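You operate a simulated robot arm through the tools that you are given. There is no shell and no other tool. Be economical: measure what you need, move in short steps, check, and stop when the job is done.

The job below is to be done with a simulated robot arm. You get a single attempt, and the scene is never put back.

TASK
Press the on key of the grey scale to switch it on. Put the green tape from the top of the long table on the worktop of the store and the white tape on the top of the small bench. Take the blue motor from the second shelf from the bottom of the ready rack and put it on the lower shelf of the short table. Put two of the bottles from the second shelf from the bottom of the ready rack on the top of the short table. Take the 500 g brass weight from the middle shelf of the ready rack and leave it on the fourth shelf from the bottom of the ready rack. Open the drawer of the back bench, put the red sign from the top of the back bench in the inside of the back bench drawer and shut the drawer again. Take the bracket from the top of the back bench and leave it on the second shelf from the bottom of the ready rack. Take the battery pack that says "late" from the top of the short table and leave it on the top of the small bench. Press the tare key of the blue scale two times. Put the 2 ml link from the top of the short table on the top of the grey scale and the 1 ml link on the lower shelf of the short table. Any order will do. Set down upright: motor, bottle, sign, bracket, battery pack, link.

It is judged by the outcome, as a careful person would: the job done as asked, and still so three seconds after it is handed in. It fails if anything else is knocked over, pushed out of place, dropped, spilled or broken.

THE ROBOT
A 7-joint arm with a three-finger gripper on a trunk, on a base that drives. Base frame: it is fixed to the floor where the robot stands at the start and does not move with it; the origin is under the middle of the robot, x ahead of it, y to its left, z up; the surface under the hand at the start is at about z = 0.86. Lengths are in m, angles in degrees, forces in N, time in s.
Its first joint turns from -166.0 to 166.0 degrees. Places, roughly: battery pack [0.75, -0.75, 0.75]; bottle [1, -1.25, 0.75]; bracket (7x5x6 cm) [0.7, -3.1, 0.9]; brass weight [0.75, -1.25, 1]; drawer of the back bench [0.6, -3.4, 0.7]; fourth shelf of the ready rack [0.9, -1.2, 1.4]; inside of the back bench drawer [0.7, -3.4, 0.6]; link [1, -0.5, 0.75]; lower shelf of the short table [0.8, -0.4, 0.3]; motor [1, -1.25, 0.75]; on key of the grey scale [0.6, 0, 0.9]; second shelf of the ready rack [0.9, -1.2, 0.6]; sign [0.75, -3.5, 1]; tape [0.75, 0.25, 0.75]; tare key of the blue scale [0.6, -0.4, 0.9]; top of the grey scale [0.7, -0.1, 0.9]; top of the short table [0.8, -0.4, 0.9]; top of the small bench (26x86 cm) [-1.62, -4.16, 0.88]; worktop of the store [-0.4, -4.2, 0.9]. Payload 2.69 kg.
The tool frame sits at the grasp point between the pads (the TCP): z along the fingers, y along the line on which they close. The tips reach 0.029 m beyond it. The gripper opens to 0.12 m. The gripper's body begins 0.078 m behind the TCP.
Orientation is told as [roll, pitch, yaw] about the base's x, y, z axes, in that order, counted from this pose: with the fingers straight down and closing along the base's y, the tool's x points along the base's -x, its y along +y and its z along -z.

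THE INTERFACE
- The arm moves only by the tool step_arm. Its arguments are lists of equal length, an entry for each row: "rotation": the turn, a rotation vector about the tool's x, y, z in degrees, a list of three; "delta_pos": the shift along the tool's x, y, z in m, a list of three; "claw": the opening, from 0 (shut) to 1 (fully open). In form: {"rotation": [[ax, ay, az], ...], "delta_pos": [[tx, ty, tz], ...], "claw": [claw, ...]}. A call has 1 to 10 rows; each row shifts and turns the commanded pose from where the row before left it, along the tool's axes as they then stand. Rows are played at 5 a second. More than 0.05 m and 8.6 degrees between two rows, or a gripper value outside its range, and nothing of the call is played. A pose out of reach is approached as far as the arm can. The call stops where the force on the tool passes 40 N (or 10 N more than at its start, if that is more) or the arm is blocked; 0.2 s more then pass. Each finger halts on what it meets, pressing with about 25 N; the grip force reading is that of the motor and also rises with nothing between the fingers. The clock runs only during rows and for 0.2 s after the last one: add rows that do not move to give the fingers time. It gives the time, the measured TCP pose, the force on the tool (base axes), the opening and the grip force at its end, in the units of the frame above (readings bear some noise), with the torque about the TCP (base axes, N m) and any sound that the robot's microphone picked up.
- Cameras (640 x 400 px; columns grow to the right, rows downward): "scene" is now at [0.3445, 0.1595, 1.2838]; the picture's right is [-0.36, -0.93, 0.00], its down [-0.57, 0.22, -0.79] and it looks along [0.74, -0.28, -0.61] (base axes); focal length 214 px, centre (320, 200). "wrist" rides on the gripper at [0.063, 0, -0.104] in the tool frame; the picture's right is [0.00, 1.00, 0.00], its down [-0.83, 0.00, -0.56] and it looks along [-0.56, 0.00, 0.83] (tool axes); focal length 275 px, centre (320, 200). There is no depth. A picture from a camera that has moved, and an enlarged one, comes with that camera's place and axes in the base frame and with its lens.
- snapshot(camera): a new picture of that camera. No time passes.
- move_column(by): slides the trunk up (or, below 0, down) by that many m; the arm and the scene camera ride with it, the base frame stays. It gives what a move gives, with no picture.
- steer(legs): drives the robot by 1 to 6 legs, each [ahead, left, turn to the left] in m, m and degrees, along the robot's own axes; the way and the turn of a leg run together, so that a leg with both is an arc; at most 1.5 m and 180 degrees a leg. The arm and the cameras ride along, it lands a little off, and it stops where it bumps. It gives what a move gives.
- pan_tilt(pan, tilt): turns the head with the scene camera to pan (to the left, within 143 degrees either way) and tilt (down, from -29 to 69), counted from straight ahead of the robot. It gives what a move gives.
- enlarge(camera, box): a new picture of the part [left, top, right, bottom] of that camera's present view, enlarged. No time passes.
- close_job(): hands the job in; it is judged then, once.

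Go step by step. Nothing tells you exact positions but the pictures and the camera data: compare them with the known pose of the tool, close in by small moves and look again before you grip or let go. The budget is 588 turns and 360 pictures, counting those below and the enlarged ones. Unless the task says otherwise, let go and move clear before handing in, and close with one line.

The tools are called by a JSON object that holds its "op" and its "data". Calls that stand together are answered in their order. step_arm: Moves the arm, as the interface text tells. Its arguments: {"type":"object","properties":{"rotation":{"type":"array"},"delta_pos":{"type":"array"},"claw":{"type":"array"}},"required":["rotation","delta_pos","claw"]} The other tools are called the same way: move_column (by) slides the trunk up or down; steer (legs) drives the base; pan_tilt (pan, tilt) turns the head that bears the scene camera; snapshot (camera) takes a picture; enlarge (camera, box) takes an enlarged picture of a part of a camera's view; close_job () hands the job in.

At the start:

```text
time: 0.0
tcp_pos: [0.5479, 0.0172, 1.1949]
orientation: [-0.1, 0.0, 0.0]
ft_force: [0.7, 0.1, -0.3]
wrist_torque: [0.02, 0.01, 0.01]
finger_gap: 0.1201
finger_force: 0.1
trunk travel left (down, up): [-0.275, 0.311]
robot x, y, heading: [-0.0003, 0.0014, 0.1]
head pan, tilt: [-21.0, 37.8]
```

scene: 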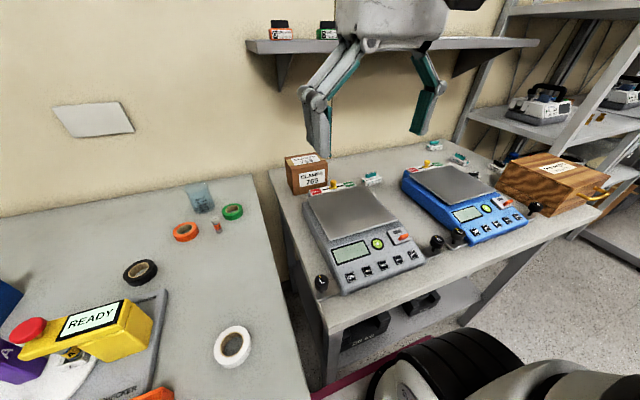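
wrist: 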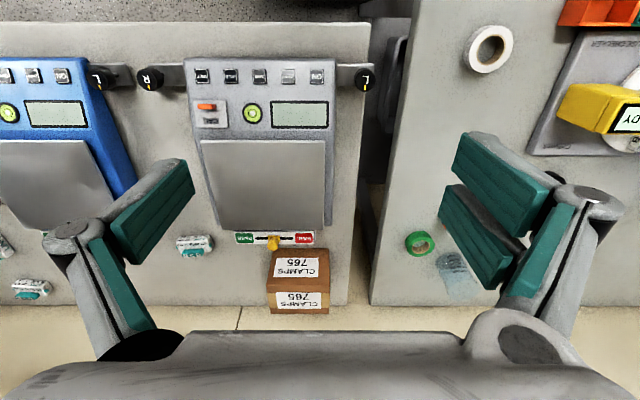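

I see the long table on the left with tapes and the short table with the two scales; I'll look closer at the keys and the parts on the tables first.

{"op": "enlarge", "data": {"camera": "wrist", "box": [180, 50, 380, 175]}}

{"op": "enlarge", "data": {"camera": "scene", "box": [260, 130, 640, 367]}}

{"op": "enlarge", "data": {"camera": "scene", "box": [420, 20, 640, 158]}}

```text
3.20 times, centred on (280, 112) of wrist
camera zoom: at [0.4845, 0.0167, 1.2986], right [0.0, 1.0, 0.0], down [0.83, 0.0, 0.56], along [0.56, 0.0, -0.83], focal length 881 px, centre (448, 480)
```

zoom: 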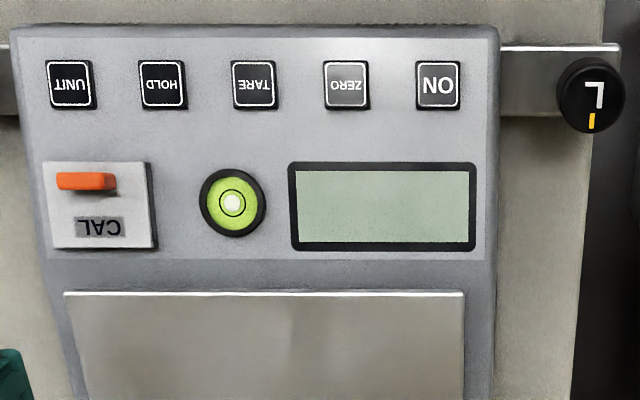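

```text
1.68 times, centred on (450, 248) of scene
camera zoom: at [0.3445, 0.1595, 1.2838], right [-0.36, -0.93, 0.0], down [-0.57, 0.22, -0.79], along [0.74, -0.28, -0.61], focal length 361 px, centre (101, 118)
```

zoom: 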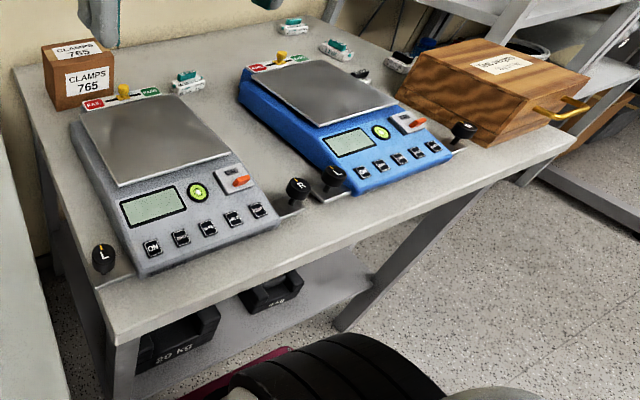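

```text
2.90 times, centred on (530, 89) of scene
camera zoom: at [0.3445, 0.1595, 1.2838], right [-0.36, -0.93, 0.0], down [-0.57, 0.22, -0.79], along [0.74, -0.28, -0.61], focal length 622 px, centre (-289, 522)
```

zoom: 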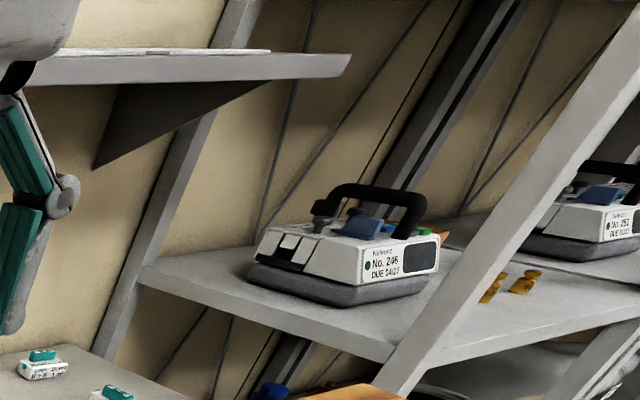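

The grey scale's ON key triangulates to about [0.556, 0.013, 0.894]. I'll shut the claw, go over it and lower.

{"op": "step_arm", "data": {"rotation": [[0, 0, 0], [0, 0, 0], [0, 0, 0], [0, 0, 0], [0, 0, 0], [0, 0, 0], [0, 0, 0]], "delta_pos": [[-0.008, -0.0045, 0.03], [0, 0, 0.05], [0, 0, 0.05], [0, 0, 0.05], [0, 0, 0.05], [0, 0, 0.01], [0, 0, 0]], "claw": [0, 0, 0, 0, 0, 0, 0]}}

{"op": "enlarge", "data": {"camera": "wrist", "box": [160, 50, 480, 250]}}

{"op": "enlarge", "data": {"camera": "scene", "box": [260, 160, 460, 285]}}

```text
time: 1.6
tcp_pos: [0.5552, 0.0133, 0.9536]
orientation: [0.1, -0.1, 0.0]
ft_force: [-1.2, -0.6, -0.2]
wrist_torque: [-0.01, 0.0, 0.01]
finger_gap: 0.0
finger_force: 24.6
trunk travel left (down, up): [-0.275, 0.311]
robot x, y, heading: [-0.0006, -0.0008, -0.3]
head pan, tilt: [-21.0, 37.8]
```

```text
2.00 times, centred on (320, 150) of wrist
camera zoom: at [0.4925, 0.0136, 1.0583], right [0.0, 1.0, 0.0], down [0.83, 0.0, 0.56], along [0.56, 0.0, -0.83], focal length 551 px, centre (320, 300)
```

zoom: 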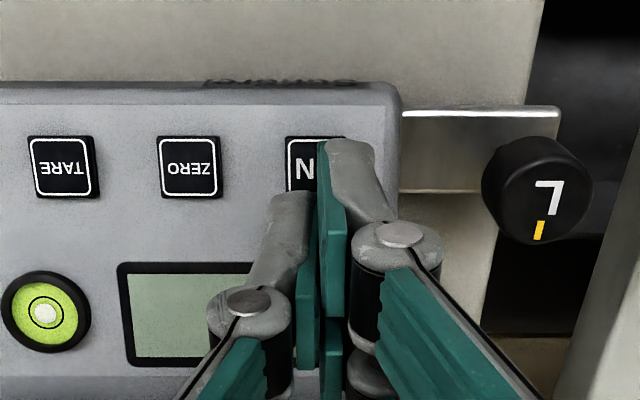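

```text
3.20 times, centred on (360, 222) of scene
camera zoom: at [0.3445, 0.1595, 1.2839], right [-0.36, -0.93, 0.0], down [-0.57, 0.22, -0.79], along [0.74, -0.28, -0.61], focal length 686 px, centre (192, 128)
```

zoom: 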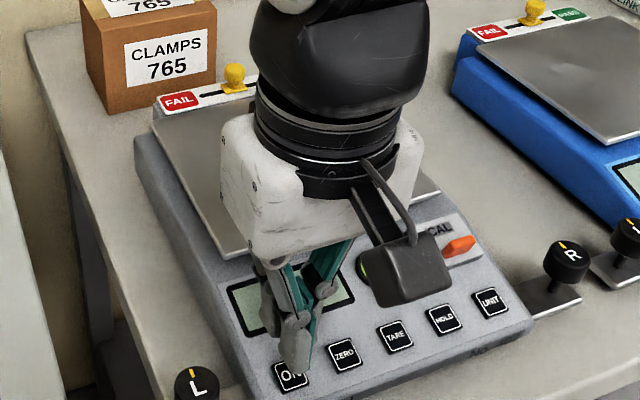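

The fingertips are right above the ON key. Next I press with short steps.

{"op": "step_arm", "data": {"rotation": [[0, 0, 0], [0, 0, 0], [0, 0, 0], [0, 0, 0], [0, 0, 0]], "delta_pos": [[0.001, -0.001, 0.015], [0, 0, 0.01], [0, 0, 0.003], [0, 0, 0.003], [0, 0, 0.002]], "claw": [0, 0, 0, 0, 0]}}

```text
time: 2.8
tcp_pos: [0.558, 0.0125, 0.9254]
orientation: [-0.1, 0.1, 0.0]
ft_force: [-1.6, -0.1, 2.4]
wrist_torque: [0.0, -0.03, 0.02]
finger_gap: 0.0
finger_force: 24.7
out of reach, approached as far as the arm can: row 4
trunk travel left (down, up): [-0.275, 0.311]
robot x, y, heading: [0.0012, 0.0008, -0.0]
head pan, tilt: [-21.0, 37.8]
```

{"op": "step_arm", "data": {"rotation": [[0, 0, 0], [0, 0, 0]], "delta_pos": [[0.003, 0, 0.002], [0, 0, 0.002]], "claw": [0, 0, 0]}}

```text
refused: the lists must be of equal length
```

{"op": "step_arm", "data": {"rotation": [[0, 0, 0], [0, 0, 0]], "delta_pos": [[0.003, 0, 0.002], [0, 0, 0.002]], "claw": [0, 0]}}

{"op": "enlarge", "data": {"camera": "scene", "box": [260, 160, 460, 285]}}

```text
time: 3.4
tcp_pos: [0.5595, 0.0116, 0.9237]
orientation: [0.0, 0.2, 0.0]
ft_force: [-15.7, 1.0, 29.7]
wrist_torque: [0.13, -0.28, 0.05]
finger_gap: 0.0
finger_force: 24.8
out of reach, approached as far as the arm can: row 1
trunk travel left (down, up): [-0.275, 0.311]
robot x, y, heading: [-0.0012, -0.0002, 0.2]
head pan, tilt: [-21.0, 37.8]
```

```text
3.20 times, centred on (360, 222) of scene
camera zoom: at [0.3431, 0.1595, 1.2845], right [-0.36, -0.93, 0.0], down [-0.57, 0.22, -0.79], along [0.74, -0.28, -0.61], focal length 686 px, centre (192, 128)
```

zoom: 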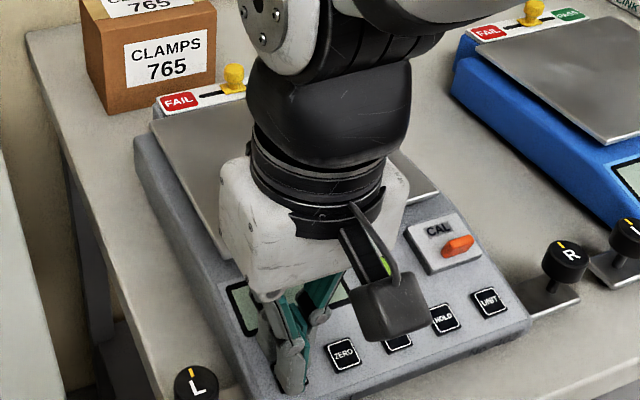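

I feel 30 N on the key. I lift off and look at whether the display lit.

{"op": "step_arm", "data": {"rotation": [[0, 0, 0], [0, 0, 0], [0, 0, 0], [0, 0, 0]], "delta_pos": [[0, 0, -0.02], [0, 0, -0.05], [0, 0, -0.05], [0, 0, -0.05]], "claw": [0, 0, 0, 0]}}

{"op": "snapshot", "data": {"camera": "wrist"}}

```text
time: 4.4
tcp_pos: [0.5596, 0.0127, 1.0943]
orientation: [0.0, 0.1, -0.1]
ft_force: [-0.6, -0.2, -0.2]
wrist_torque: [0.0, 0.01, 0.02]
finger_gap: 0.0
finger_force: 24.5
trunk travel left (down, up): [-0.275, 0.311]
robot x, y, heading: [-0.0005, 0.0, -0.1]
head pan, tilt: [-21.0, 37.8]
```

```text
351 pictures are left
camera wrist: at [0.4966, 0.0116, 1.1983], right [0.0, 1.0, 0.0], down [0.83, 0.0, 0.56], along [0.56, 0.0, -0.83], focal length 275 px, centre (320, 200)
```

wrist: 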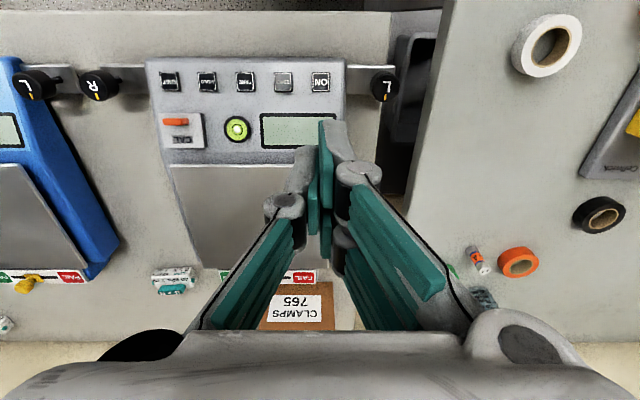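

{"op": "enlarge", "data": {"camera": "wrist", "box": [150, 60, 350, 185]}}

{"op": "enlarge", "data": {"camera": "scene", "box": [300, 180, 460, 280]}}

```text
3.20 times, centred on (250, 122) of wrist
camera zoom: at [0.4966, 0.0116, 1.1983], right [0.0, 1.0, 0.0], down [0.83, 0.0, 0.56], along [0.56, 0.0, -0.83], focal length 881 px, centre (544, 448)
```

zoom: 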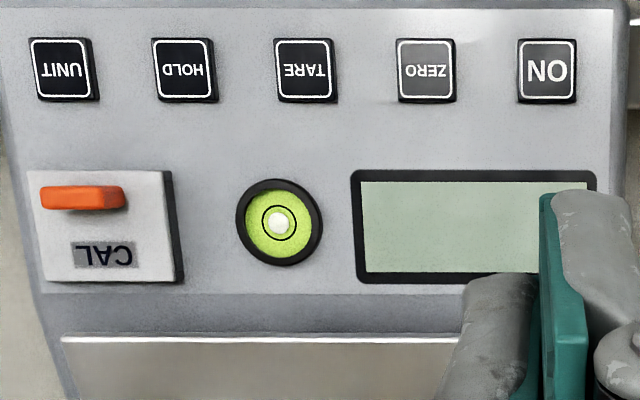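

```text
4.00 times, centred on (380, 230) of scene
camera zoom: at [0.3447, 0.1595, 1.2838], right [-0.36, -0.93, 0.0], down [-0.57, 0.22, -0.79], along [0.74, -0.28, -0.61], focal length 858 px, centre (80, 80)
```

zoom: 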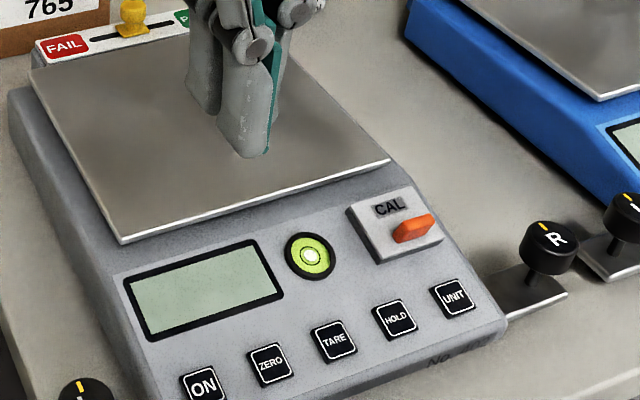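

The display stays blank; the face slopes about 10° so the tips probably caught the far rim. I'll tilt the tool to the slope and press along its normal.

{"op": "step_arm", "data": {"rotation": [[0, 0, 0], [0, 0, 0], [0, 0, 0], [0, -5, 0], [0, -5, 0], [0, 0, 0]], "delta_pos": [[0.0148, 0, 0.043], [0, 0, 0.05], [0, 0, 0.05], [0, 0, 0], [0, 0, 0], [0, 0, 0.01]], "claw": [0, 0, 0, 0, 0, 0]}}

{"op": "enlarge", "data": {"camera": "scene", "box": [300, 180, 460, 280]}}

{"op": "enlarge", "data": {"camera": "wrist", "box": [220, 80, 420, 205]}}

```text
time: 5.8
tcp_pos: [0.5663, 0.0145, 0.9625]
orientation: [0.0, -10.0, 0.0]
ft_force: [0.4, -0.7, -0.7]
wrist_torque: [0.02, 0.02, 0.03]
finger_gap: 0.0
finger_force: 25.1
out of reach, approached as far as the arm can: row 4, 5, 6
trunk travel left (down, up): [-0.275, 0.311]
robot x, y, heading: [-0.0015, 0.0003, 0.1]
head pan, tilt: [-21.0, 37.8]
```

```text
4.00 times, centred on (380, 230) of scene
camera zoom: at [0.3445, 0.1595, 1.2839], right [-0.36, -0.93, 0.0], down [-0.57, 0.22, -0.79], along [0.74, -0.28, -0.61], focal length 858 px, centre (80, 80)
```

zoom: 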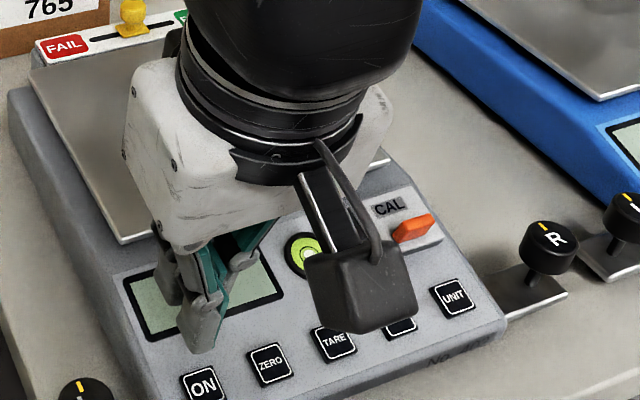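

```text
3.20 times, centred on (320, 142) of wrist
camera zoom: at [0.4859, 0.0134, 1.0552], right [0.0, 1.0, 0.0], down [0.72, 0.0, 0.69], along [0.69, 0.0, -0.72], focal length 881 px, centre (320, 384)
```

zoom: 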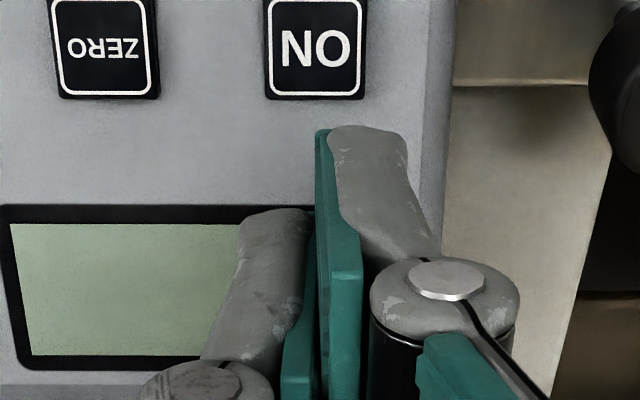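

The tilt pose is too close in for the arm. I'll lift and back the base off by 0.15 m.

{"op": "step_arm", "data": {"rotation": [[0, 0, 0], [0, 0, 0], [0, 0, 0]], "delta_pos": [[0, 0, -0.05], [0, 0, -0.05], [0, 0, -0.04]], "claw": [0, 0, 0]}}

{"op": "steer", "data": {"legs": [[-0.15, 0, 0]]}}

```text
time: 6.6
tcp_pos: [0.5414, 0.013, 1.1002]
orientation: [0.0, -10.1, 0.1]
ft_force: [0.2, 0.6, 0.3]
wrist_torque: [0.01, 0.02, 0.02]
finger_gap: 0.0
finger_force: 25.1
trunk travel left (down, up): [-0.275, 0.311]
robot x, y, heading: [0.0004, -0.0, 0.0]
head pan, tilt: [-21.0, 37.8]
```

```text
time: 8.0
tcp_pos: [0.3941, 0.0109, 1.1001]
orientation: [0.0, -10.0, -0.1]
ft_force: [-0.3, 0.0, -0.2]
wrist_torque: [0.0, 0.01, 0.01]
finger_gap: 0.0002
finger_force: 25.0
trunk travel left (down, up): [-0.275, 0.311]
robot x, y, heading: [-0.1504, -0.0009, 0.2]
head pan, tilt: [-21.0, 37.8]
```

{"op": "step_arm", "data": {"rotation": [[0, 0, 0], [0, 0, 0], [0, 0, 0], [0, 0, 0], [0, 0, 0], [0, 0, 0]], "delta_pos": [[-0.0246, 0.001, 0.0346], [-0.0246, 0.001, 0.0346], [-0.0246, 0, 0.0346], [-0.0246, 0, 0.0346], [-0.0246, 0, 0.0346], [0, 0, 0]], "claw": [0, 0, 0, 0, 0, 0]}}

{"op": "enlarge", "data": {"camera": "wrist", "box": [220, 80, 420, 205]}}

```text
time: 9.4
tcp_pos: [0.5429, 0.0139, 0.9514]
orientation: [0.1, -10.1, 0.1]
ft_force: [0.7, 0.5, -0.9]
wrist_torque: [-0.02, -0.01, 0.03]
finger_gap: 0.0
finger_force: 25.3
trunk travel left (down, up): [-0.275, 0.311]
robot x, y, heading: [-0.1475, -0.0007, -0.2]
head pan, tilt: [-21.0, 37.8]
```

```text
3.20 times, centred on (320, 142) of wrist
camera zoom: at [0.4631, 0.0141, 1.0429], right [0.0, 1.0, 0.0], down [0.72, 0.0, 0.69], along [0.69, 0.0, -0.72], focal length 881 px, centre (320, 384)
```

zoom: 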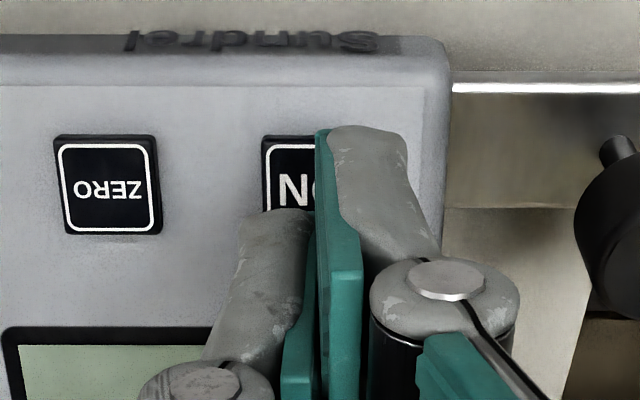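

{"op": "step_arm", "data": {"rotation": [[0, 0, 0], [0, 0, 0], [0, 0, 0], [0, 0, 0], [0, 0, 0], [0, 0, 0], [0, 0, 0]], "delta_pos": [[-0.001, -0.0013, 0.024], [0, 0, 0.003], [0, 0, 0.002], [0, 0, 0.002], [0, 0, 0.002], [0, 0, 0.002], [0, 0, 0.002]], "claw": [0, 0, 0, 0, 0, 0, 0]}}

{"op": "enlarge", "data": {"camera": "wrist", "box": [220, 80, 420, 205]}}

```text
time: 11.0
tcp_pos: [0.5519, 0.0137, 0.9194]
orientation: [0.0, -10.4, 0.0]
ft_force: [-16.5, -2.1, 24.7]
wrist_torque: [0.03, -0.22, 0.01]
finger_gap: 0.0058
finger_force: 28.3
trunk travel left (down, up): [-0.275, 0.311]
robot x, y, heading: [-0.1499, -0.0031, 0.1]
head pan, tilt: [-21.0, 37.8]
heard: click
stopped in row 7: the force on the tool passed its limit at 45 N (the readings are from after the stop); the commanded pose is now the measured one
```

```text
3.20 times, centred on (320, 142) of wrist
camera zoom: at [0.47, 0.0128, 1.0106], right [0.0, 1.0, 0.0], down [0.72, 0.0, 0.7], along [0.7, 0.0, -0.72], focal length 881 px, centre (320, 384)
```

zoom: 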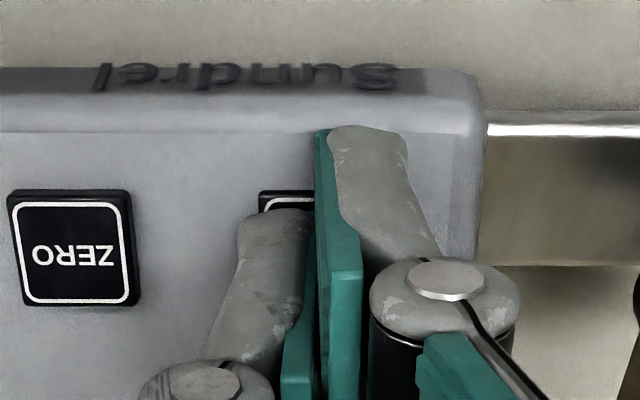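

A click was heard. I retreat along the tool axis and check the display.

{"op": "step_arm", "data": {"rotation": [[0, 0, 0], [0, 0, 0], [0, 0, 0], [0, 0, 0]], "delta_pos": [[0, 0, -0.01], [0, 0, -0.03], [0, 0, -0.05], [0, 0, -0.05]], "claw": [0, 0, 0, 0]}}

{"op": "snapshot", "data": {"camera": "wrist"}}

```text
time: 12.0
tcp_pos: [0.527, 0.016, 1.0551]
orientation: [0.0, -10.2, 0.0]
ft_force: [0.5, -0.1, 0.7]
wrist_torque: [-0.01, 0.03, -0.03]
finger_gap: 0.0002
finger_force: 28.8
trunk travel left (down, up): [-0.275, 0.311]
robot x, y, heading: [-0.1517, -0.0005, -0.1]
head pan, tilt: [-21.0, 37.8]
```

```text
344 pictures are left
camera wrist: at [0.446, 0.0146, 1.1472], right [0.0, 1.0, 0.0], down [0.72, 0.0, 0.69], along [0.69, 0.0, -0.72], focal length 275 px, centre (320, 200)
```

wrist: 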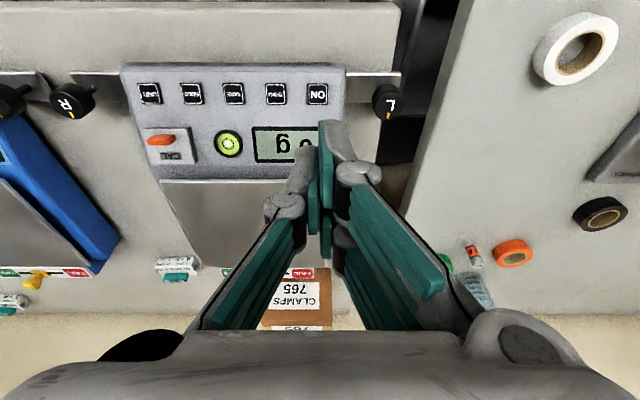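

Grey scale shows 0 g: it is on. Next I move right to the blue scale.

{"op": "steer", "data": {"legs": [[0, -0.38, 0]]}}

{"op": "snapshot", "data": {"camera": "wrist"}}

{"op": "snapshot", "data": {"camera": "scene"}}

```text
time: 14.4
tcp_pos: [0.5265, -0.3626, 1.0553]
orientation: [-0.1, -10.3, 0.0]
ft_force: [0.0, -1.2, -0.4]
wrist_torque: [0.0, -0.03, 0.04]
finger_gap: 0.0
finger_force: 28.4
trunk travel left (down, up): [-0.275, 0.311]
robot x, y, heading: [-0.1442, -0.3752, -0.1]
head pan, tilt: [-21.0, 37.8]
```

```text
343 pictures are left
camera wrist: at [0.4456, -0.3628, 1.1469], right [0.0, 1.0, 0.0], down [0.72, 0.0, 0.7], along [0.7, 0.0, -0.72], focal length 275 px, centre (320, 200)
```

wrist: 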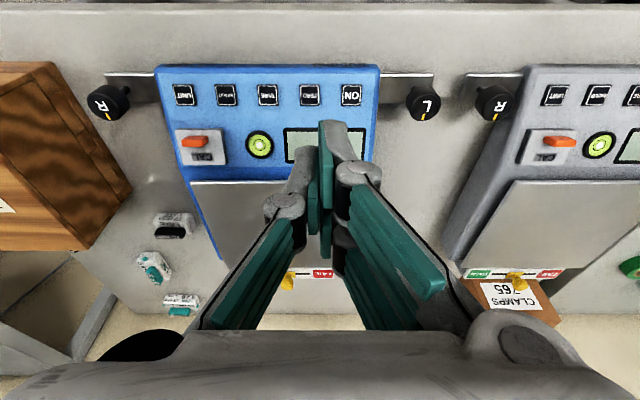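

```text
342 pictures are left
camera scene: at [0.195, -0.2175, 1.2838], right [-0.36, -0.93, 0.0], down [-0.57, 0.22, -0.79], along [0.74, -0.28, -0.61], focal length 214 px, centre (320, 200)
```

scene: 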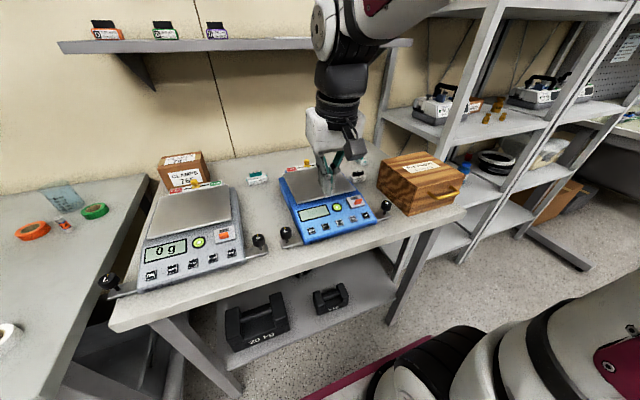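

{"op": "enlarge", "data": {"camera": "wrist", "box": [160, 60, 360, 185]}}

{"op": "enlarge", "data": {"camera": "scene", "box": [260, 130, 460, 255]}}

```text
3.20 times, centred on (260, 122) of wrist
camera zoom: at [0.4456, -0.3628, 1.1469], right [0.0, 1.0, 0.0], down [0.72, 0.0, 0.7], along [0.7, 0.0, -0.72], focal length 881 px, centre (512, 448)
```

zoom: 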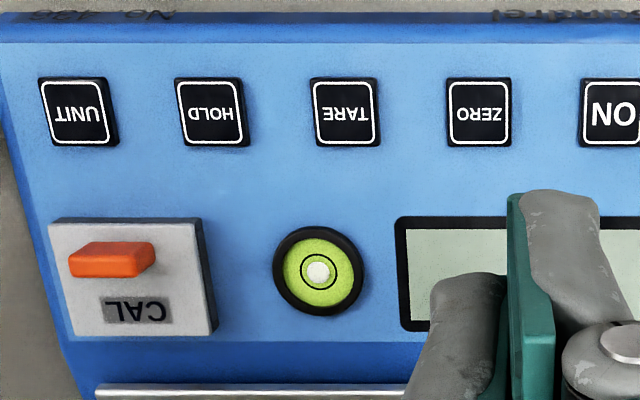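

```text
3.20 times, centred on (360, 192) of scene
camera zoom: at [0.195, -0.2175, 1.2838], right [-0.36, -0.93, 0.0], down [-0.57, 0.22, -0.79], along [0.74, -0.28, -0.61], focal length 686 px, centre (192, 224)
```

zoom: 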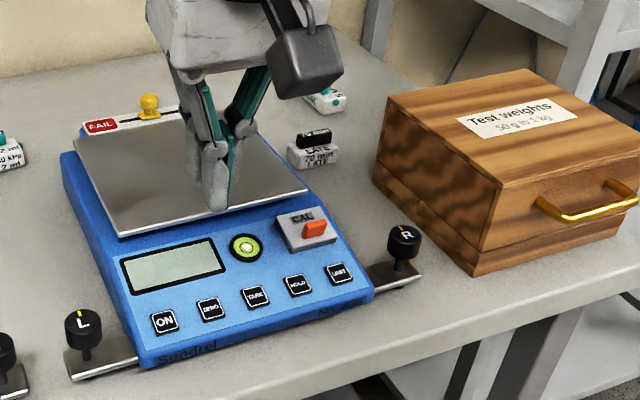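

The TARE key is at about [0.556, -0.411, 0.893]. I go to a stand-off above it.

{"op": "step_arm", "data": {"rotation": [[0, 0, 0], [0, 0, 0], [0, 0, 0], [0, 0, 0]], "delta_pos": [[0, -0.0325, 0.035], [0, -0.0162, 0.04], [0, 0, 0.03], [0, 0, 0]], "claw": [0, 0, 0, 0]}}

{"op": "enlarge", "data": {"camera": "wrist", "box": [220, 80, 420, 205]}}

```text
time: 15.4
tcp_pos: [0.5451, -0.4123, 0.9509]
orientation: [0.0, -10.4, -0.1]
ft_force: [-0.1, -0.4, 0.5]
wrist_torque: [0.01, -0.01, 0.0]
finger_gap: 0.0
finger_force: 28.2
trunk travel left (down, up): [-0.275, 0.311]
robot x, y, heading: [-0.1507, -0.3772, -0.2]
head pan, tilt: [-21.0, 37.8]
```

```text
3.20 times, centred on (320, 142) of wrist
camera zoom: at [0.4644, -0.4119, 1.0426], right [0.0, 1.0, 0.0], down [0.72, 0.0, 0.7], along [0.7, 0.0, -0.72], focal length 881 px, centre (320, 384)
```

zoom: 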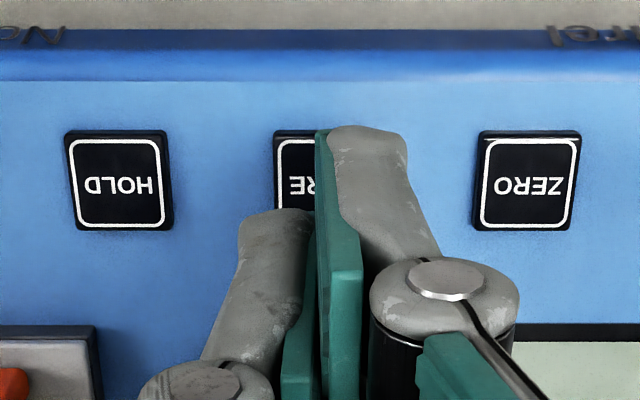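

{"op": "step_arm", "data": {"rotation": [[0, 0, 0], [0, 0, 0], [0, 0, 0], [0, 0, 0], [0, 0, 0], [0, 0, 0], [0, 0, 0]], "delta_pos": [[0, 0.0005, 0.024], [0, 0, 0.003], [0, 0, 0.002], [0, 0, 0.002], [0, 0, 0.002], [0, 0, 0.002], [0, 0, 0.002]], "claw": [0, 0, 0, 0, 0, 0, 0]}}

```text
time: 17.0
tcp_pos: [0.553, -0.4111, 0.9203]
orientation: [0.0, -10.7, -0.2]
ft_force: [-14.8, 1.5, 23.5]
wrist_torque: [0.13, -0.25, 0.05]
finger_gap: 0.0061
finger_force: 28.4
trunk travel left (down, up): [-0.275, 0.311]
robot x, y, heading: [-0.1485, -0.3766, 0.2]
head pan, tilt: [-21.0, 37.8]
heard: click
stopped in row 7: the force on the tool passed its limit at 42 N (the readings are from after the stop); the commanded pose is now the measured one
```

One click. I back off 3 cm and press again.

{"op": "step_arm", "data": {"rotation": [[0, 0, 0], [0, 0, 0], [0, 0, 0]], "delta_pos": [[0, 0, -0.01], [0, 0, -0.021], [0, 0, 0]], "claw": [0, 0, 0]}}

{"op": "enlarge", "data": {"camera": "scene", "box": [260, 130, 460, 255]}}

```text
time: 17.8
tcp_pos: [0.5478, -0.4109, 0.9472]
orientation: [0.0, -10.6, -0.1]
ft_force: [-0.2, 0.2, -0.2]
wrist_torque: [0.03, -0.01, -0.01]
finger_gap: 0.0
finger_force: 28.0
trunk travel left (down, up): [-0.275, 0.311]
robot x, y, heading: [-0.1511, -0.3801, -0.3]
head pan, tilt: [-21.0, 37.8]
```

```text
3.20 times, centred on (360, 192) of scene
camera zoom: at [0.195, -0.2174, 1.2838], right [-0.36, -0.93, 0.0], down [-0.57, 0.22, -0.79], along [0.74, -0.28, -0.61], focal length 686 px, centre (192, 224)
```

zoom: 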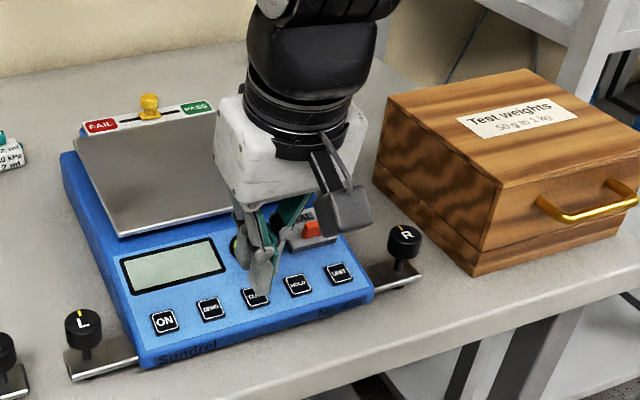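

{"op": "step_arm", "data": {"rotation": [[0, 0, 0], [0, 0, 0], [0, 0, 0], [0, 0, 0], [0, 0, 0], [0, 0, 0], [0, 0, 0]], "delta_pos": [[0.003, 0, 0.021], [0, 0, 0.002], [0, 0, 0.002], [0, 0, 0.002], [0, 0, 0.002], [0, 0, 0.002], [0, 0, 0.002]], "claw": [0, 0, 0, 0, 0, 0, 0]}}

```text
time: 19.5
tcp_pos: [0.5493, -0.4105, 0.918]
orientation: [-0.1, -10.9, -0.2]
ft_force: [-16.1, 0.6, 23.4]
wrist_torque: [0.11, -0.22, 0.07]
finger_gap: 0.0058
finger_force: 28.4
trunk travel left (down, up): [-0.275, 0.311]
robot x, y, heading: [-0.1516, -0.3774, -0.1]
head pan, tilt: [-21.0, 37.8]
heard: click
stopped in row 7: the force on the tool passed its limit at 42 N (the readings are from after the stop); the commanded pose is now the measured one
```

Second click. I retreat, straighten the tool, and then survey the small parts at the back of the short table.

{"op": "step_arm", "data": {"rotation": [[0, 0, 0], [0, 0, 0], [0, 0, 0], [0, 0, 0], [0, 5.5, 0], [0, 5.4, 0], [0, 0, 0]], "delta_pos": [[0, 0, -0.01], [0, 0, -0.04], [0, 0, -0.05], [0, 0, -0.05], [0, 0, -0.05], [0, -0.02, -0.04], [0, 0, 0]], "claw": [0, 0, 0, 0, 0, 0, 0]}}

{"op": "snapshot", "data": {"camera": "wrist"}}

{"op": "enlarge", "data": {"camera": "scene", "box": [230, 130, 430, 255]}}

```text
time: 21.1
tcp_pos: [0.5096, -0.4298, 1.1533]
orientation: [0.0, 0.1, -0.1]
ft_force: [-0.6, -0.4, -0.1]
wrist_torque: [0.01, 0.0, -0.01]
finger_gap: 0.0
finger_force: 28.0
trunk travel left (down, up): [-0.275, 0.311]
robot x, y, heading: [-0.1498, -0.3793, -0.3]
head pan, tilt: [-21.0, 37.8]
```

```text
337 pictures are left
camera wrist: at [0.4467, -0.4307, 1.2582], right [0.0, 1.0, 0.0], down [0.83, 0.0, 0.55], along [0.55, 0.0, -0.83], focal length 275 px, centre (320, 200)
```

wrist: 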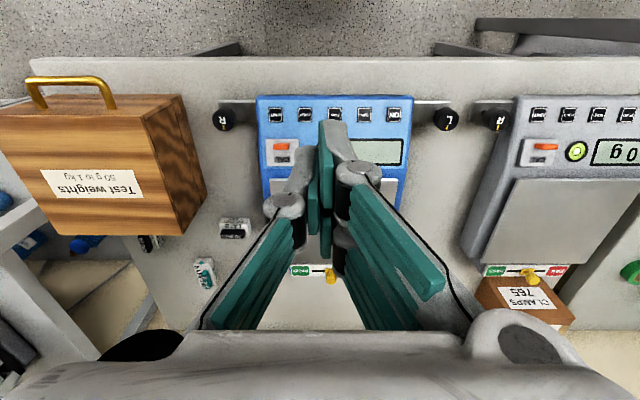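

```text
3.20 times, centred on (330, 192) of scene
camera zoom: at [0.1946, -0.2174, 1.2838], right [-0.36, -0.93, 0.0], down [-0.57, 0.22, -0.79], along [0.74, -0.28, -0.61], focal length 686 px, centre (288, 224)
```

zoom: 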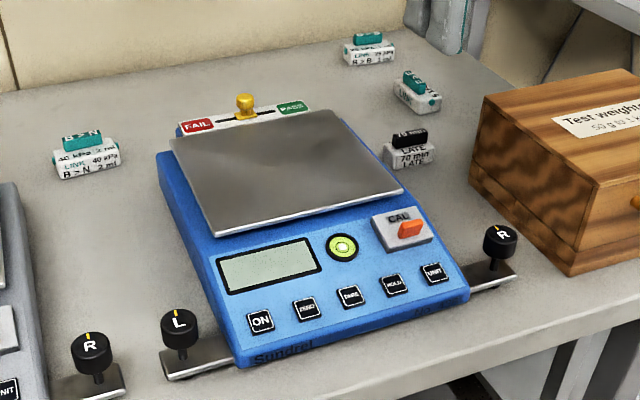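

{"op": "enlarge", "data": {"camera": "scene", "box": [240, 130, 380, 218]}}

{"op": "enlarge", "data": {"camera": "wrist", "box": [120, 200, 260, 288]}}

{"op": "enlarge", "data": {"camera": "scene", "box": [320, 130, 380, 168]}}

```text
4.55 times, centred on (310, 174) of scene
camera zoom: at [0.1946, -0.2174, 1.2838], right [-0.36, -0.93, 0.0], down [-0.57, 0.22, -0.79], along [0.74, -0.28, -0.61], focal length 975 px, centre (366, 318)
```

zoom: 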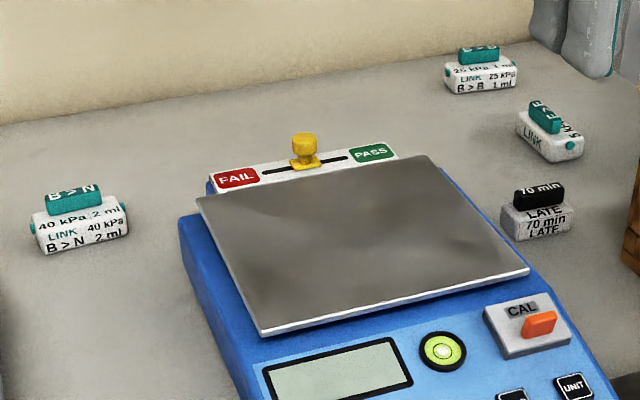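

```text
4.55 times, centred on (190, 244) of wrist
camera zoom: at [0.4467, -0.4307, 1.2582], right [0.0, 1.0, 0.0], down [0.83, 0.0, 0.55], along [0.55, 0.0, -0.83], focal length 1251 px, centre (911, 0)
```

zoom: 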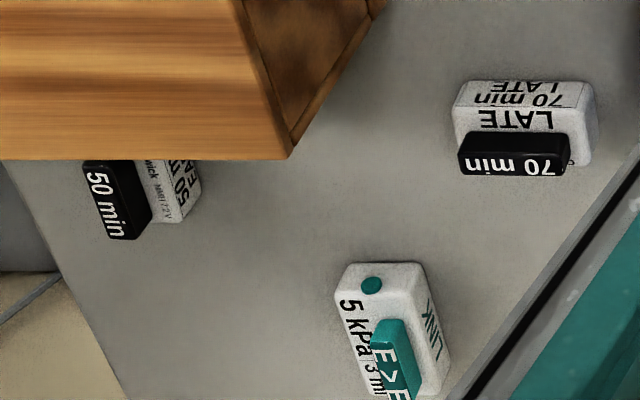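

```text
10.53 times, centred on (350, 149) of scene
camera zoom: at [0.1946, -0.2174, 1.2838], right [-0.36, -0.93, 0.0], down [-0.57, 0.22, -0.79], along [0.74, -0.28, -0.61], focal length 2258 px, centre (4, 737)
```

zoom: 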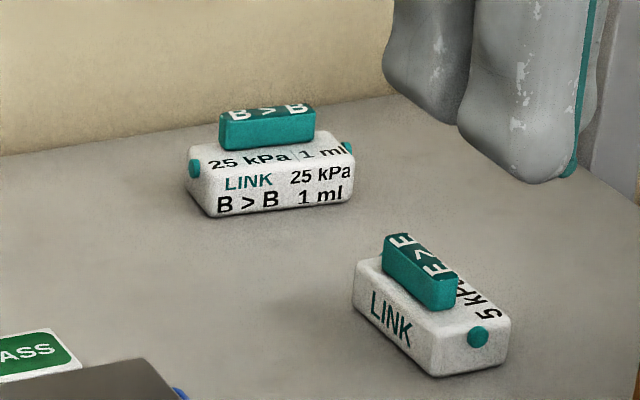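

The parts: 2 ml link at ≈[0.878,-0.238], 1 ml link at ≈[1.018,-0.655], LATE pack at ≈[0.765,-0.583]; a 3 ml link and a 50 min pack are decoys. I drive closer for the 2 ml link and turn the gripper to close along x.

{"op": "steer", "data": {"legs": [[0.17, 0.2, 0]]}}

{"op": "step_arm", "data": {"rotation": [[0, 0, 8.5], [0, 0, 8.5], [0, 0, 8.5], [0, 0, 8.5], [0, 0, 8.5], [0, 0, 8.5], [0, 0, 8.5], [0, 0, 8.5], [0, 0, 8.5], [0, 0, 8.5]], "delta_pos": [[0, 0, 0], [0, 0, 0], [0, 0, 0], [0, 0, 0], [0, 0, 0], [0, 0, 0], [0, 0, 0], [0, 0, 0], [0, 0, 0], [0, 0, 0]], "claw": [1, 1, 1, 1, 1, 1, 1, 1, 1, 1]}}

{"op": "snapshot", "data": {"camera": "wrist"}}

```text
time: 23.0
tcp_pos: [0.6812, -0.2316, 1.1537]
orientation: [0.0, 0.1, -0.1]
ft_force: [0.6, 0.0, -0.2]
wrist_torque: [-0.02, 0.02, 0.02]
finger_gap: 0.0
finger_force: 28.7
trunk travel left (down, up): [-0.275, 0.311]
robot x, y, heading: [0.0199, -0.1816, -0.1]
head pan, tilt: [-21.0, 37.8]
```

```text
time: 25.2
tcp_pos: [0.6802, -0.2314, 1.1536]
orientation: [0.0, 0.1, -85.3]
ft_force: [0.0, 0.5, 0.0]
wrist_torque: [0.0, -0.02, 0.0]
finger_gap: 0.1201
finger_force: 0.1
trunk travel left (down, up): [-0.275, 0.311]
robot x, y, heading: [0.0227, -0.1791, -0.1]
head pan, tilt: [-21.0, 37.8]
```

```text
332 pictures are left
camera wrist: at [0.6752, -0.1679, 1.2574], right [1.0, 0.09, 0.0], down [0.07, -0.83, 0.56], along [0.05, -0.55, -0.83], focal length 275 px, centre (320, 200)
```

wrist: 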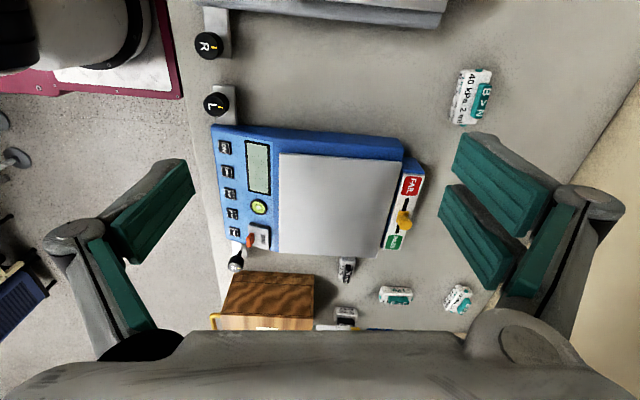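

{"op": "step_arm", "data": {"rotation": [[0, 0, 0], [0, 0, 0], [0, 0, 0], [0, 0, 0], [0, 0, 0], [0, 0, 0]], "delta_pos": [[-0.006, 0.048, 0], [-0.006, 0.048, 0], [-0.006, 0.048, 0], [-0.004, 0.048, 0], [0, 0.011, 0.045], [0, 0, 0.045]], "claw": [1, 1, 1, 1, 1, 1]}}

{"op": "snapshot", "data": {"camera": "wrist"}}

{"op": "snapshot", "data": {"camera": "scene"}}

```text
time: 26.2
tcp_pos: [0.8459, -0.235, 1.1541]
orientation: [-1.9, 0.3, -85.5]
ft_force: [-41.5, 6.7, 1.8]
wrist_torque: [-0.92, -4.91, -0.63]
finger_gap: 0.1199
finger_force: 0.1
trunk travel left (down, up): [-0.275, 0.311]
robot x, y, heading: [0.0208, -0.1754, -0.2]
head pan, tilt: [-21.0, 37.8]
stopped in row 4: the force on the tool passed its limit at 164 N (the readings are from after the stop); the commanded pose is now the measured one
```

```text
331 pictures are left
camera wrist: at [0.8438, -0.1735, 1.2585], right [1.0, 0.08, -0.03], down [0.09, -0.83, 0.55], along [0.02, -0.55, -0.83], focal length 275 px, centre (320, 200)
```

wrist: 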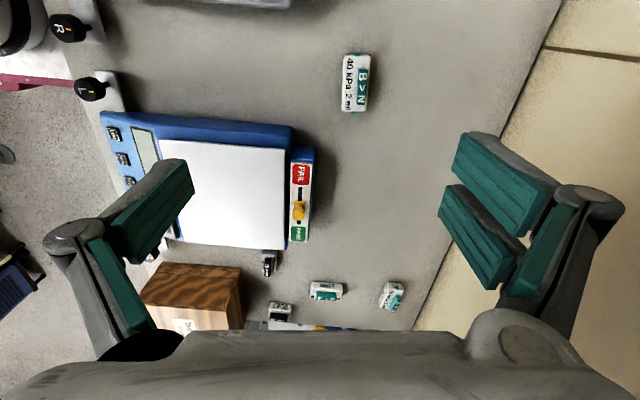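

```text
330 pictures are left
camera scene: at [0.3628, -0.0167, 1.2845], right [-0.36, -0.93, 0.0], down [-0.57, 0.22, -0.79], along [0.74, -0.28, -0.61], focal length 214 px, centre (320, 200)
```

scene: 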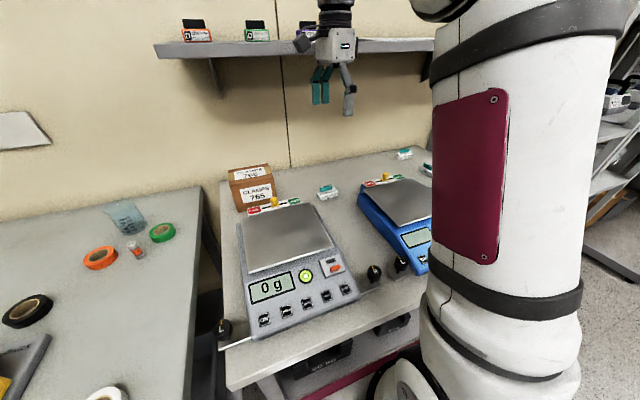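

The hand struck the wall shelf at x≈0.93; I'll back off at once and check the shelf's things.

{"op": "step_arm", "data": {"rotation": [[0, 0, 0], [0, 0, 0], [0, 0, 0]], "delta_pos": [[0, -0.03, 0], [0, -0.05, 0], [0, -0.05, 0]], "claw": [1, 1, 1]}}

{"op": "enlarge", "data": {"camera": "scene", "box": [140, 0, 440, 188]}}

{"op": "pan_tilt", "data": {"pan": -5, "tilt": 5}}

{"op": "snapshot", "data": {"camera": "scene"}}

```text
time: 27.0
tcp_pos: [0.7206, -0.2477, 1.1534]
orientation: [-1.9, 0.3, -85.6]
ft_force: [-0.3, 0.3, -0.2]
wrist_torque: [0.0, 0.09, -0.04]
finger_gap: 0.1198
finger_force: 0.1
trunk travel left (down, up): [-0.275, 0.311]
robot x, y, heading: [0.0236, -0.1751, 0.1]
head pan, tilt: [-21.0, 37.8]
```

```text
2.13 times, centred on (290, 94) of scene
camera zoom: at [0.3662, -0.0172, 1.2837], right [-0.36, -0.93, 0.0], down [-0.57, 0.22, -0.79], along [0.74, -0.28, -0.61], focal length 456 px, centre (384, 426)
```

zoom: 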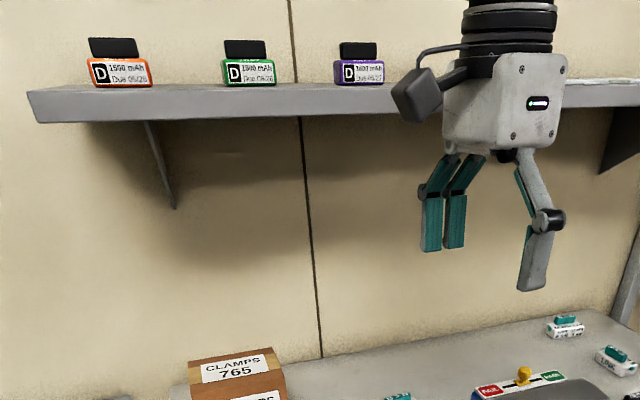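

```text
time: 27.9
tcp_pos: [0.7203, -0.2476, 1.155]
orientation: [-1.9, 0.3, -85.5]
ft_force: [0.6, 0.5, 0.2]
wrist_torque: [-0.01, 0.01, -0.01]
finger_gap: 0.1201
finger_force: 0.1
trunk travel left (down, up): [-0.275, 0.311]
robot x, y, heading: [0.0203, -0.1753, -0.3]
head pan, tilt: [-5.0, 5.0]
```

```text
328 pictures are left
camera scene: at [0.3764, 0.0057, 1.3363], right [-0.09, -1.0, 0.0], down [-0.09, 0.01, -1.0], along [0.99, -0.09, -0.09], focal length 214 px, centre (320, 200)
```

scene: 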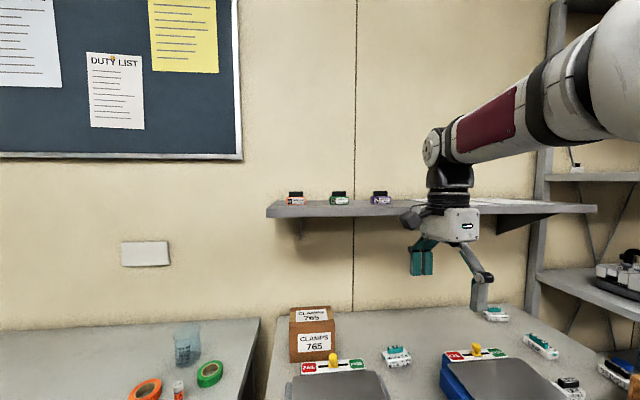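

Nothing on the shelf moved. The shelf's underside is at z≈1.245, edge x≈0.905, so I'll come in low, below it. Straighten and descend at x≈0.76 first.

{"op": "step_arm", "data": {"rotation": [[0, 1.9, 0], [0, 0, 0], [0, 0, 0], [0, 0, 0], [0, 0, 0]], "delta_pos": [[0, 0.02, 0], [0.005, 0.015, 0.045], [0, 0, 0.05], [0, 0, 0.05], [0, 0, 0.04]], "claw": [1, 1, 1, 1, 1]}}

{"op": "snapshot", "data": {"camera": "wrist"}}

{"op": "snapshot", "data": {"camera": "scene"}}

```text
time: 29.1
tcp_pos: [0.7479, -0.232, 0.9677]
orientation: [-1.9, 2.2, -85.7]
ft_force: [0.1, -0.2, 0.7]
wrist_torque: [0.02, 0.0, 0.0]
finger_gap: 0.1203
finger_force: 0.0
trunk travel left (down, up): [-0.275, 0.311]
robot x, y, heading: [0.0198, -0.1772, -0.3]
head pan, tilt: [-5.0, 5.0]
```

```text
327 pictures are left
camera wrist: at [0.7467, -0.1731, 1.0746], right [1.0, 0.08, -0.03], down [0.09, -0.85, 0.52], along [0.02, -0.52, -0.85], focal length 275 px, centre (320, 200)
```

wrist: 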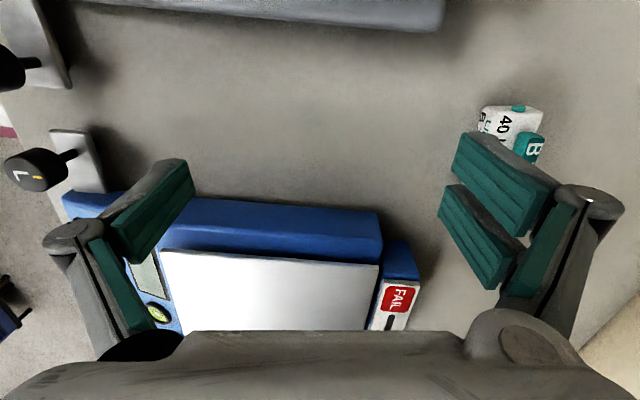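

```text
326 pictures are left
camera scene: at [0.3762, 0.0057, 1.3365], right [-0.09, -1.0, 0.0], down [-0.09, 0.01, -1.0], along [0.99, -0.09, -0.09], focal length 214 px, centre (320, 200)
```

scene: 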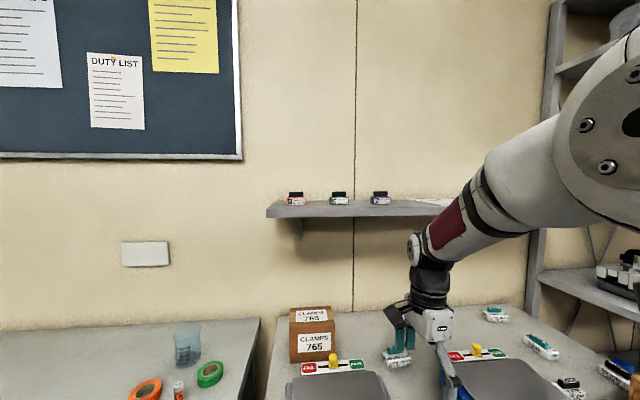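

{"op": "step_arm", "data": {"rotation": [[-1.9, -2.2, 0], [0, 0, 0], [0, 0, 0], [0, 0, 0]], "delta_pos": [[0.005, 0, 0.01], [0, 0.045, 0], [0, 0.045, 0], [0, 0.03, 0]], "claw": [1, 1, 1, 1]}}

{"op": "snapshot", "data": {"camera": "wrist"}}

{"op": "snapshot", "data": {"camera": "scene"}}

```text
time: 30.1
tcp_pos: [0.8671, -0.2196, 0.9583]
orientation: [0.0, 0.1, -85.6]
ft_force: [-1.0, -0.7, 0.3]
wrist_torque: [0.0, -0.04, 0.0]
finger_gap: 0.12
finger_force: 0.1
trunk travel left (down, up): [-0.275, 0.311]
robot x, y, heading: [0.022, -0.1724, -0.2]
head pan, tilt: [-5.0, 5.0]
```

```text
325 pictures are left
camera wrist: at [0.8621, -0.1555, 1.063], right [1.0, 0.08, 0.0], down [0.07, -0.83, 0.56], along [0.04, -0.55, -0.83], focal length 275 px, centre (320, 200)
```

wrist: 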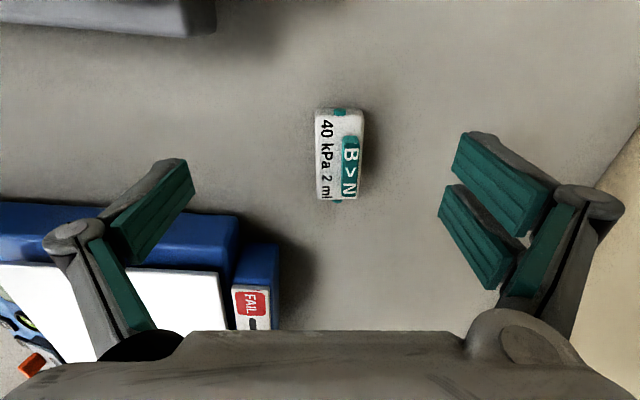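

```text
324 pictures are left
camera scene: at [0.3761, 0.0056, 1.3365], right [-0.09, -1.0, 0.0], down [-0.09, 0.01, -1.0], along [0.99, -0.09, -0.09], focal length 214 px, centre (320, 200)
```

scene: 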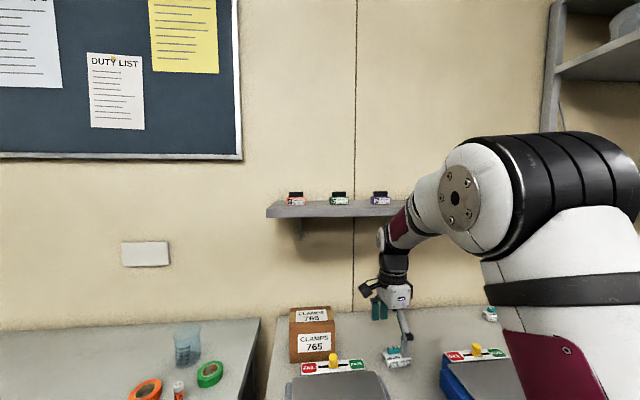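

The 2 ml link lies just ahead, aligned with the fingers. I centre over it and lower.

{"op": "step_arm", "data": {"rotation": [[0, 0, 0], [0, 0, 0], [0, 0, 0]], "delta_pos": [[-0.016, 0.012, 0], [0, 0, 0.03], [0, 0, 0.01]], "claw": [1, 1, 1]}}

{"op": "snapshot", "data": {"camera": "wrist"}}

{"op": "enlarge", "data": {"camera": "scene", "box": [320, 260, 480, 360]}}

```text
time: 30.9
tcp_pos: [0.8805, -0.2336, 0.9193]
orientation: [0.1, -0.1, -85.6]
ft_force: [-0.4, 0.5, 0.2]
wrist_torque: [0.02, 0.0, -0.02]
finger_gap: 0.1201
finger_force: 0.1
trunk travel left (down, up): [-0.275, 0.311]
robot x, y, heading: [0.0189, -0.18, -0.2]
head pan, tilt: [-5.0, 5.0]
```

```text
323 pictures are left
camera wrist: at [0.8755, -0.17, 1.0236], right [1.0, 0.08, 0.0], down [0.07, -0.83, 0.56], along [0.05, -0.55, -0.83], focal length 275 px, centre (320, 200)
```

wrist: 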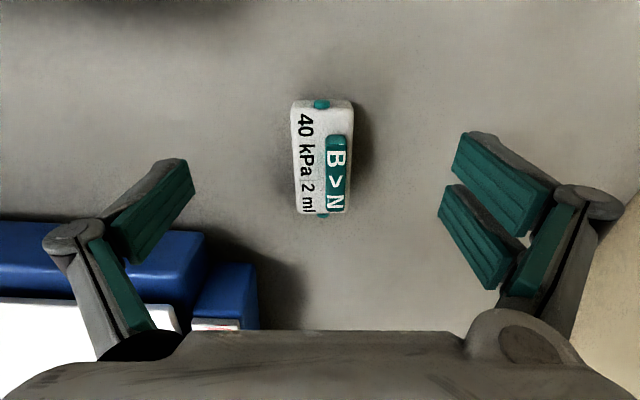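

```text
4.00 times, centred on (400, 310) of scene
camera zoom: at [0.3763, 0.0057, 1.3364], right [-0.09, -1.0, 0.0], down [-0.09, 0.01, -1.0], along [0.99, -0.09, -0.09], focal length 858 px, centre (0, -240)
```

zoom: 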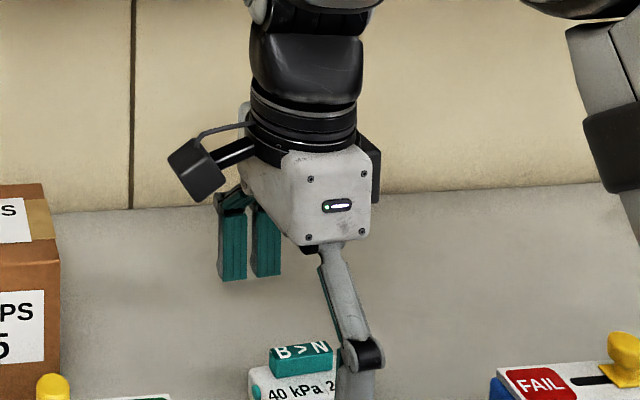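

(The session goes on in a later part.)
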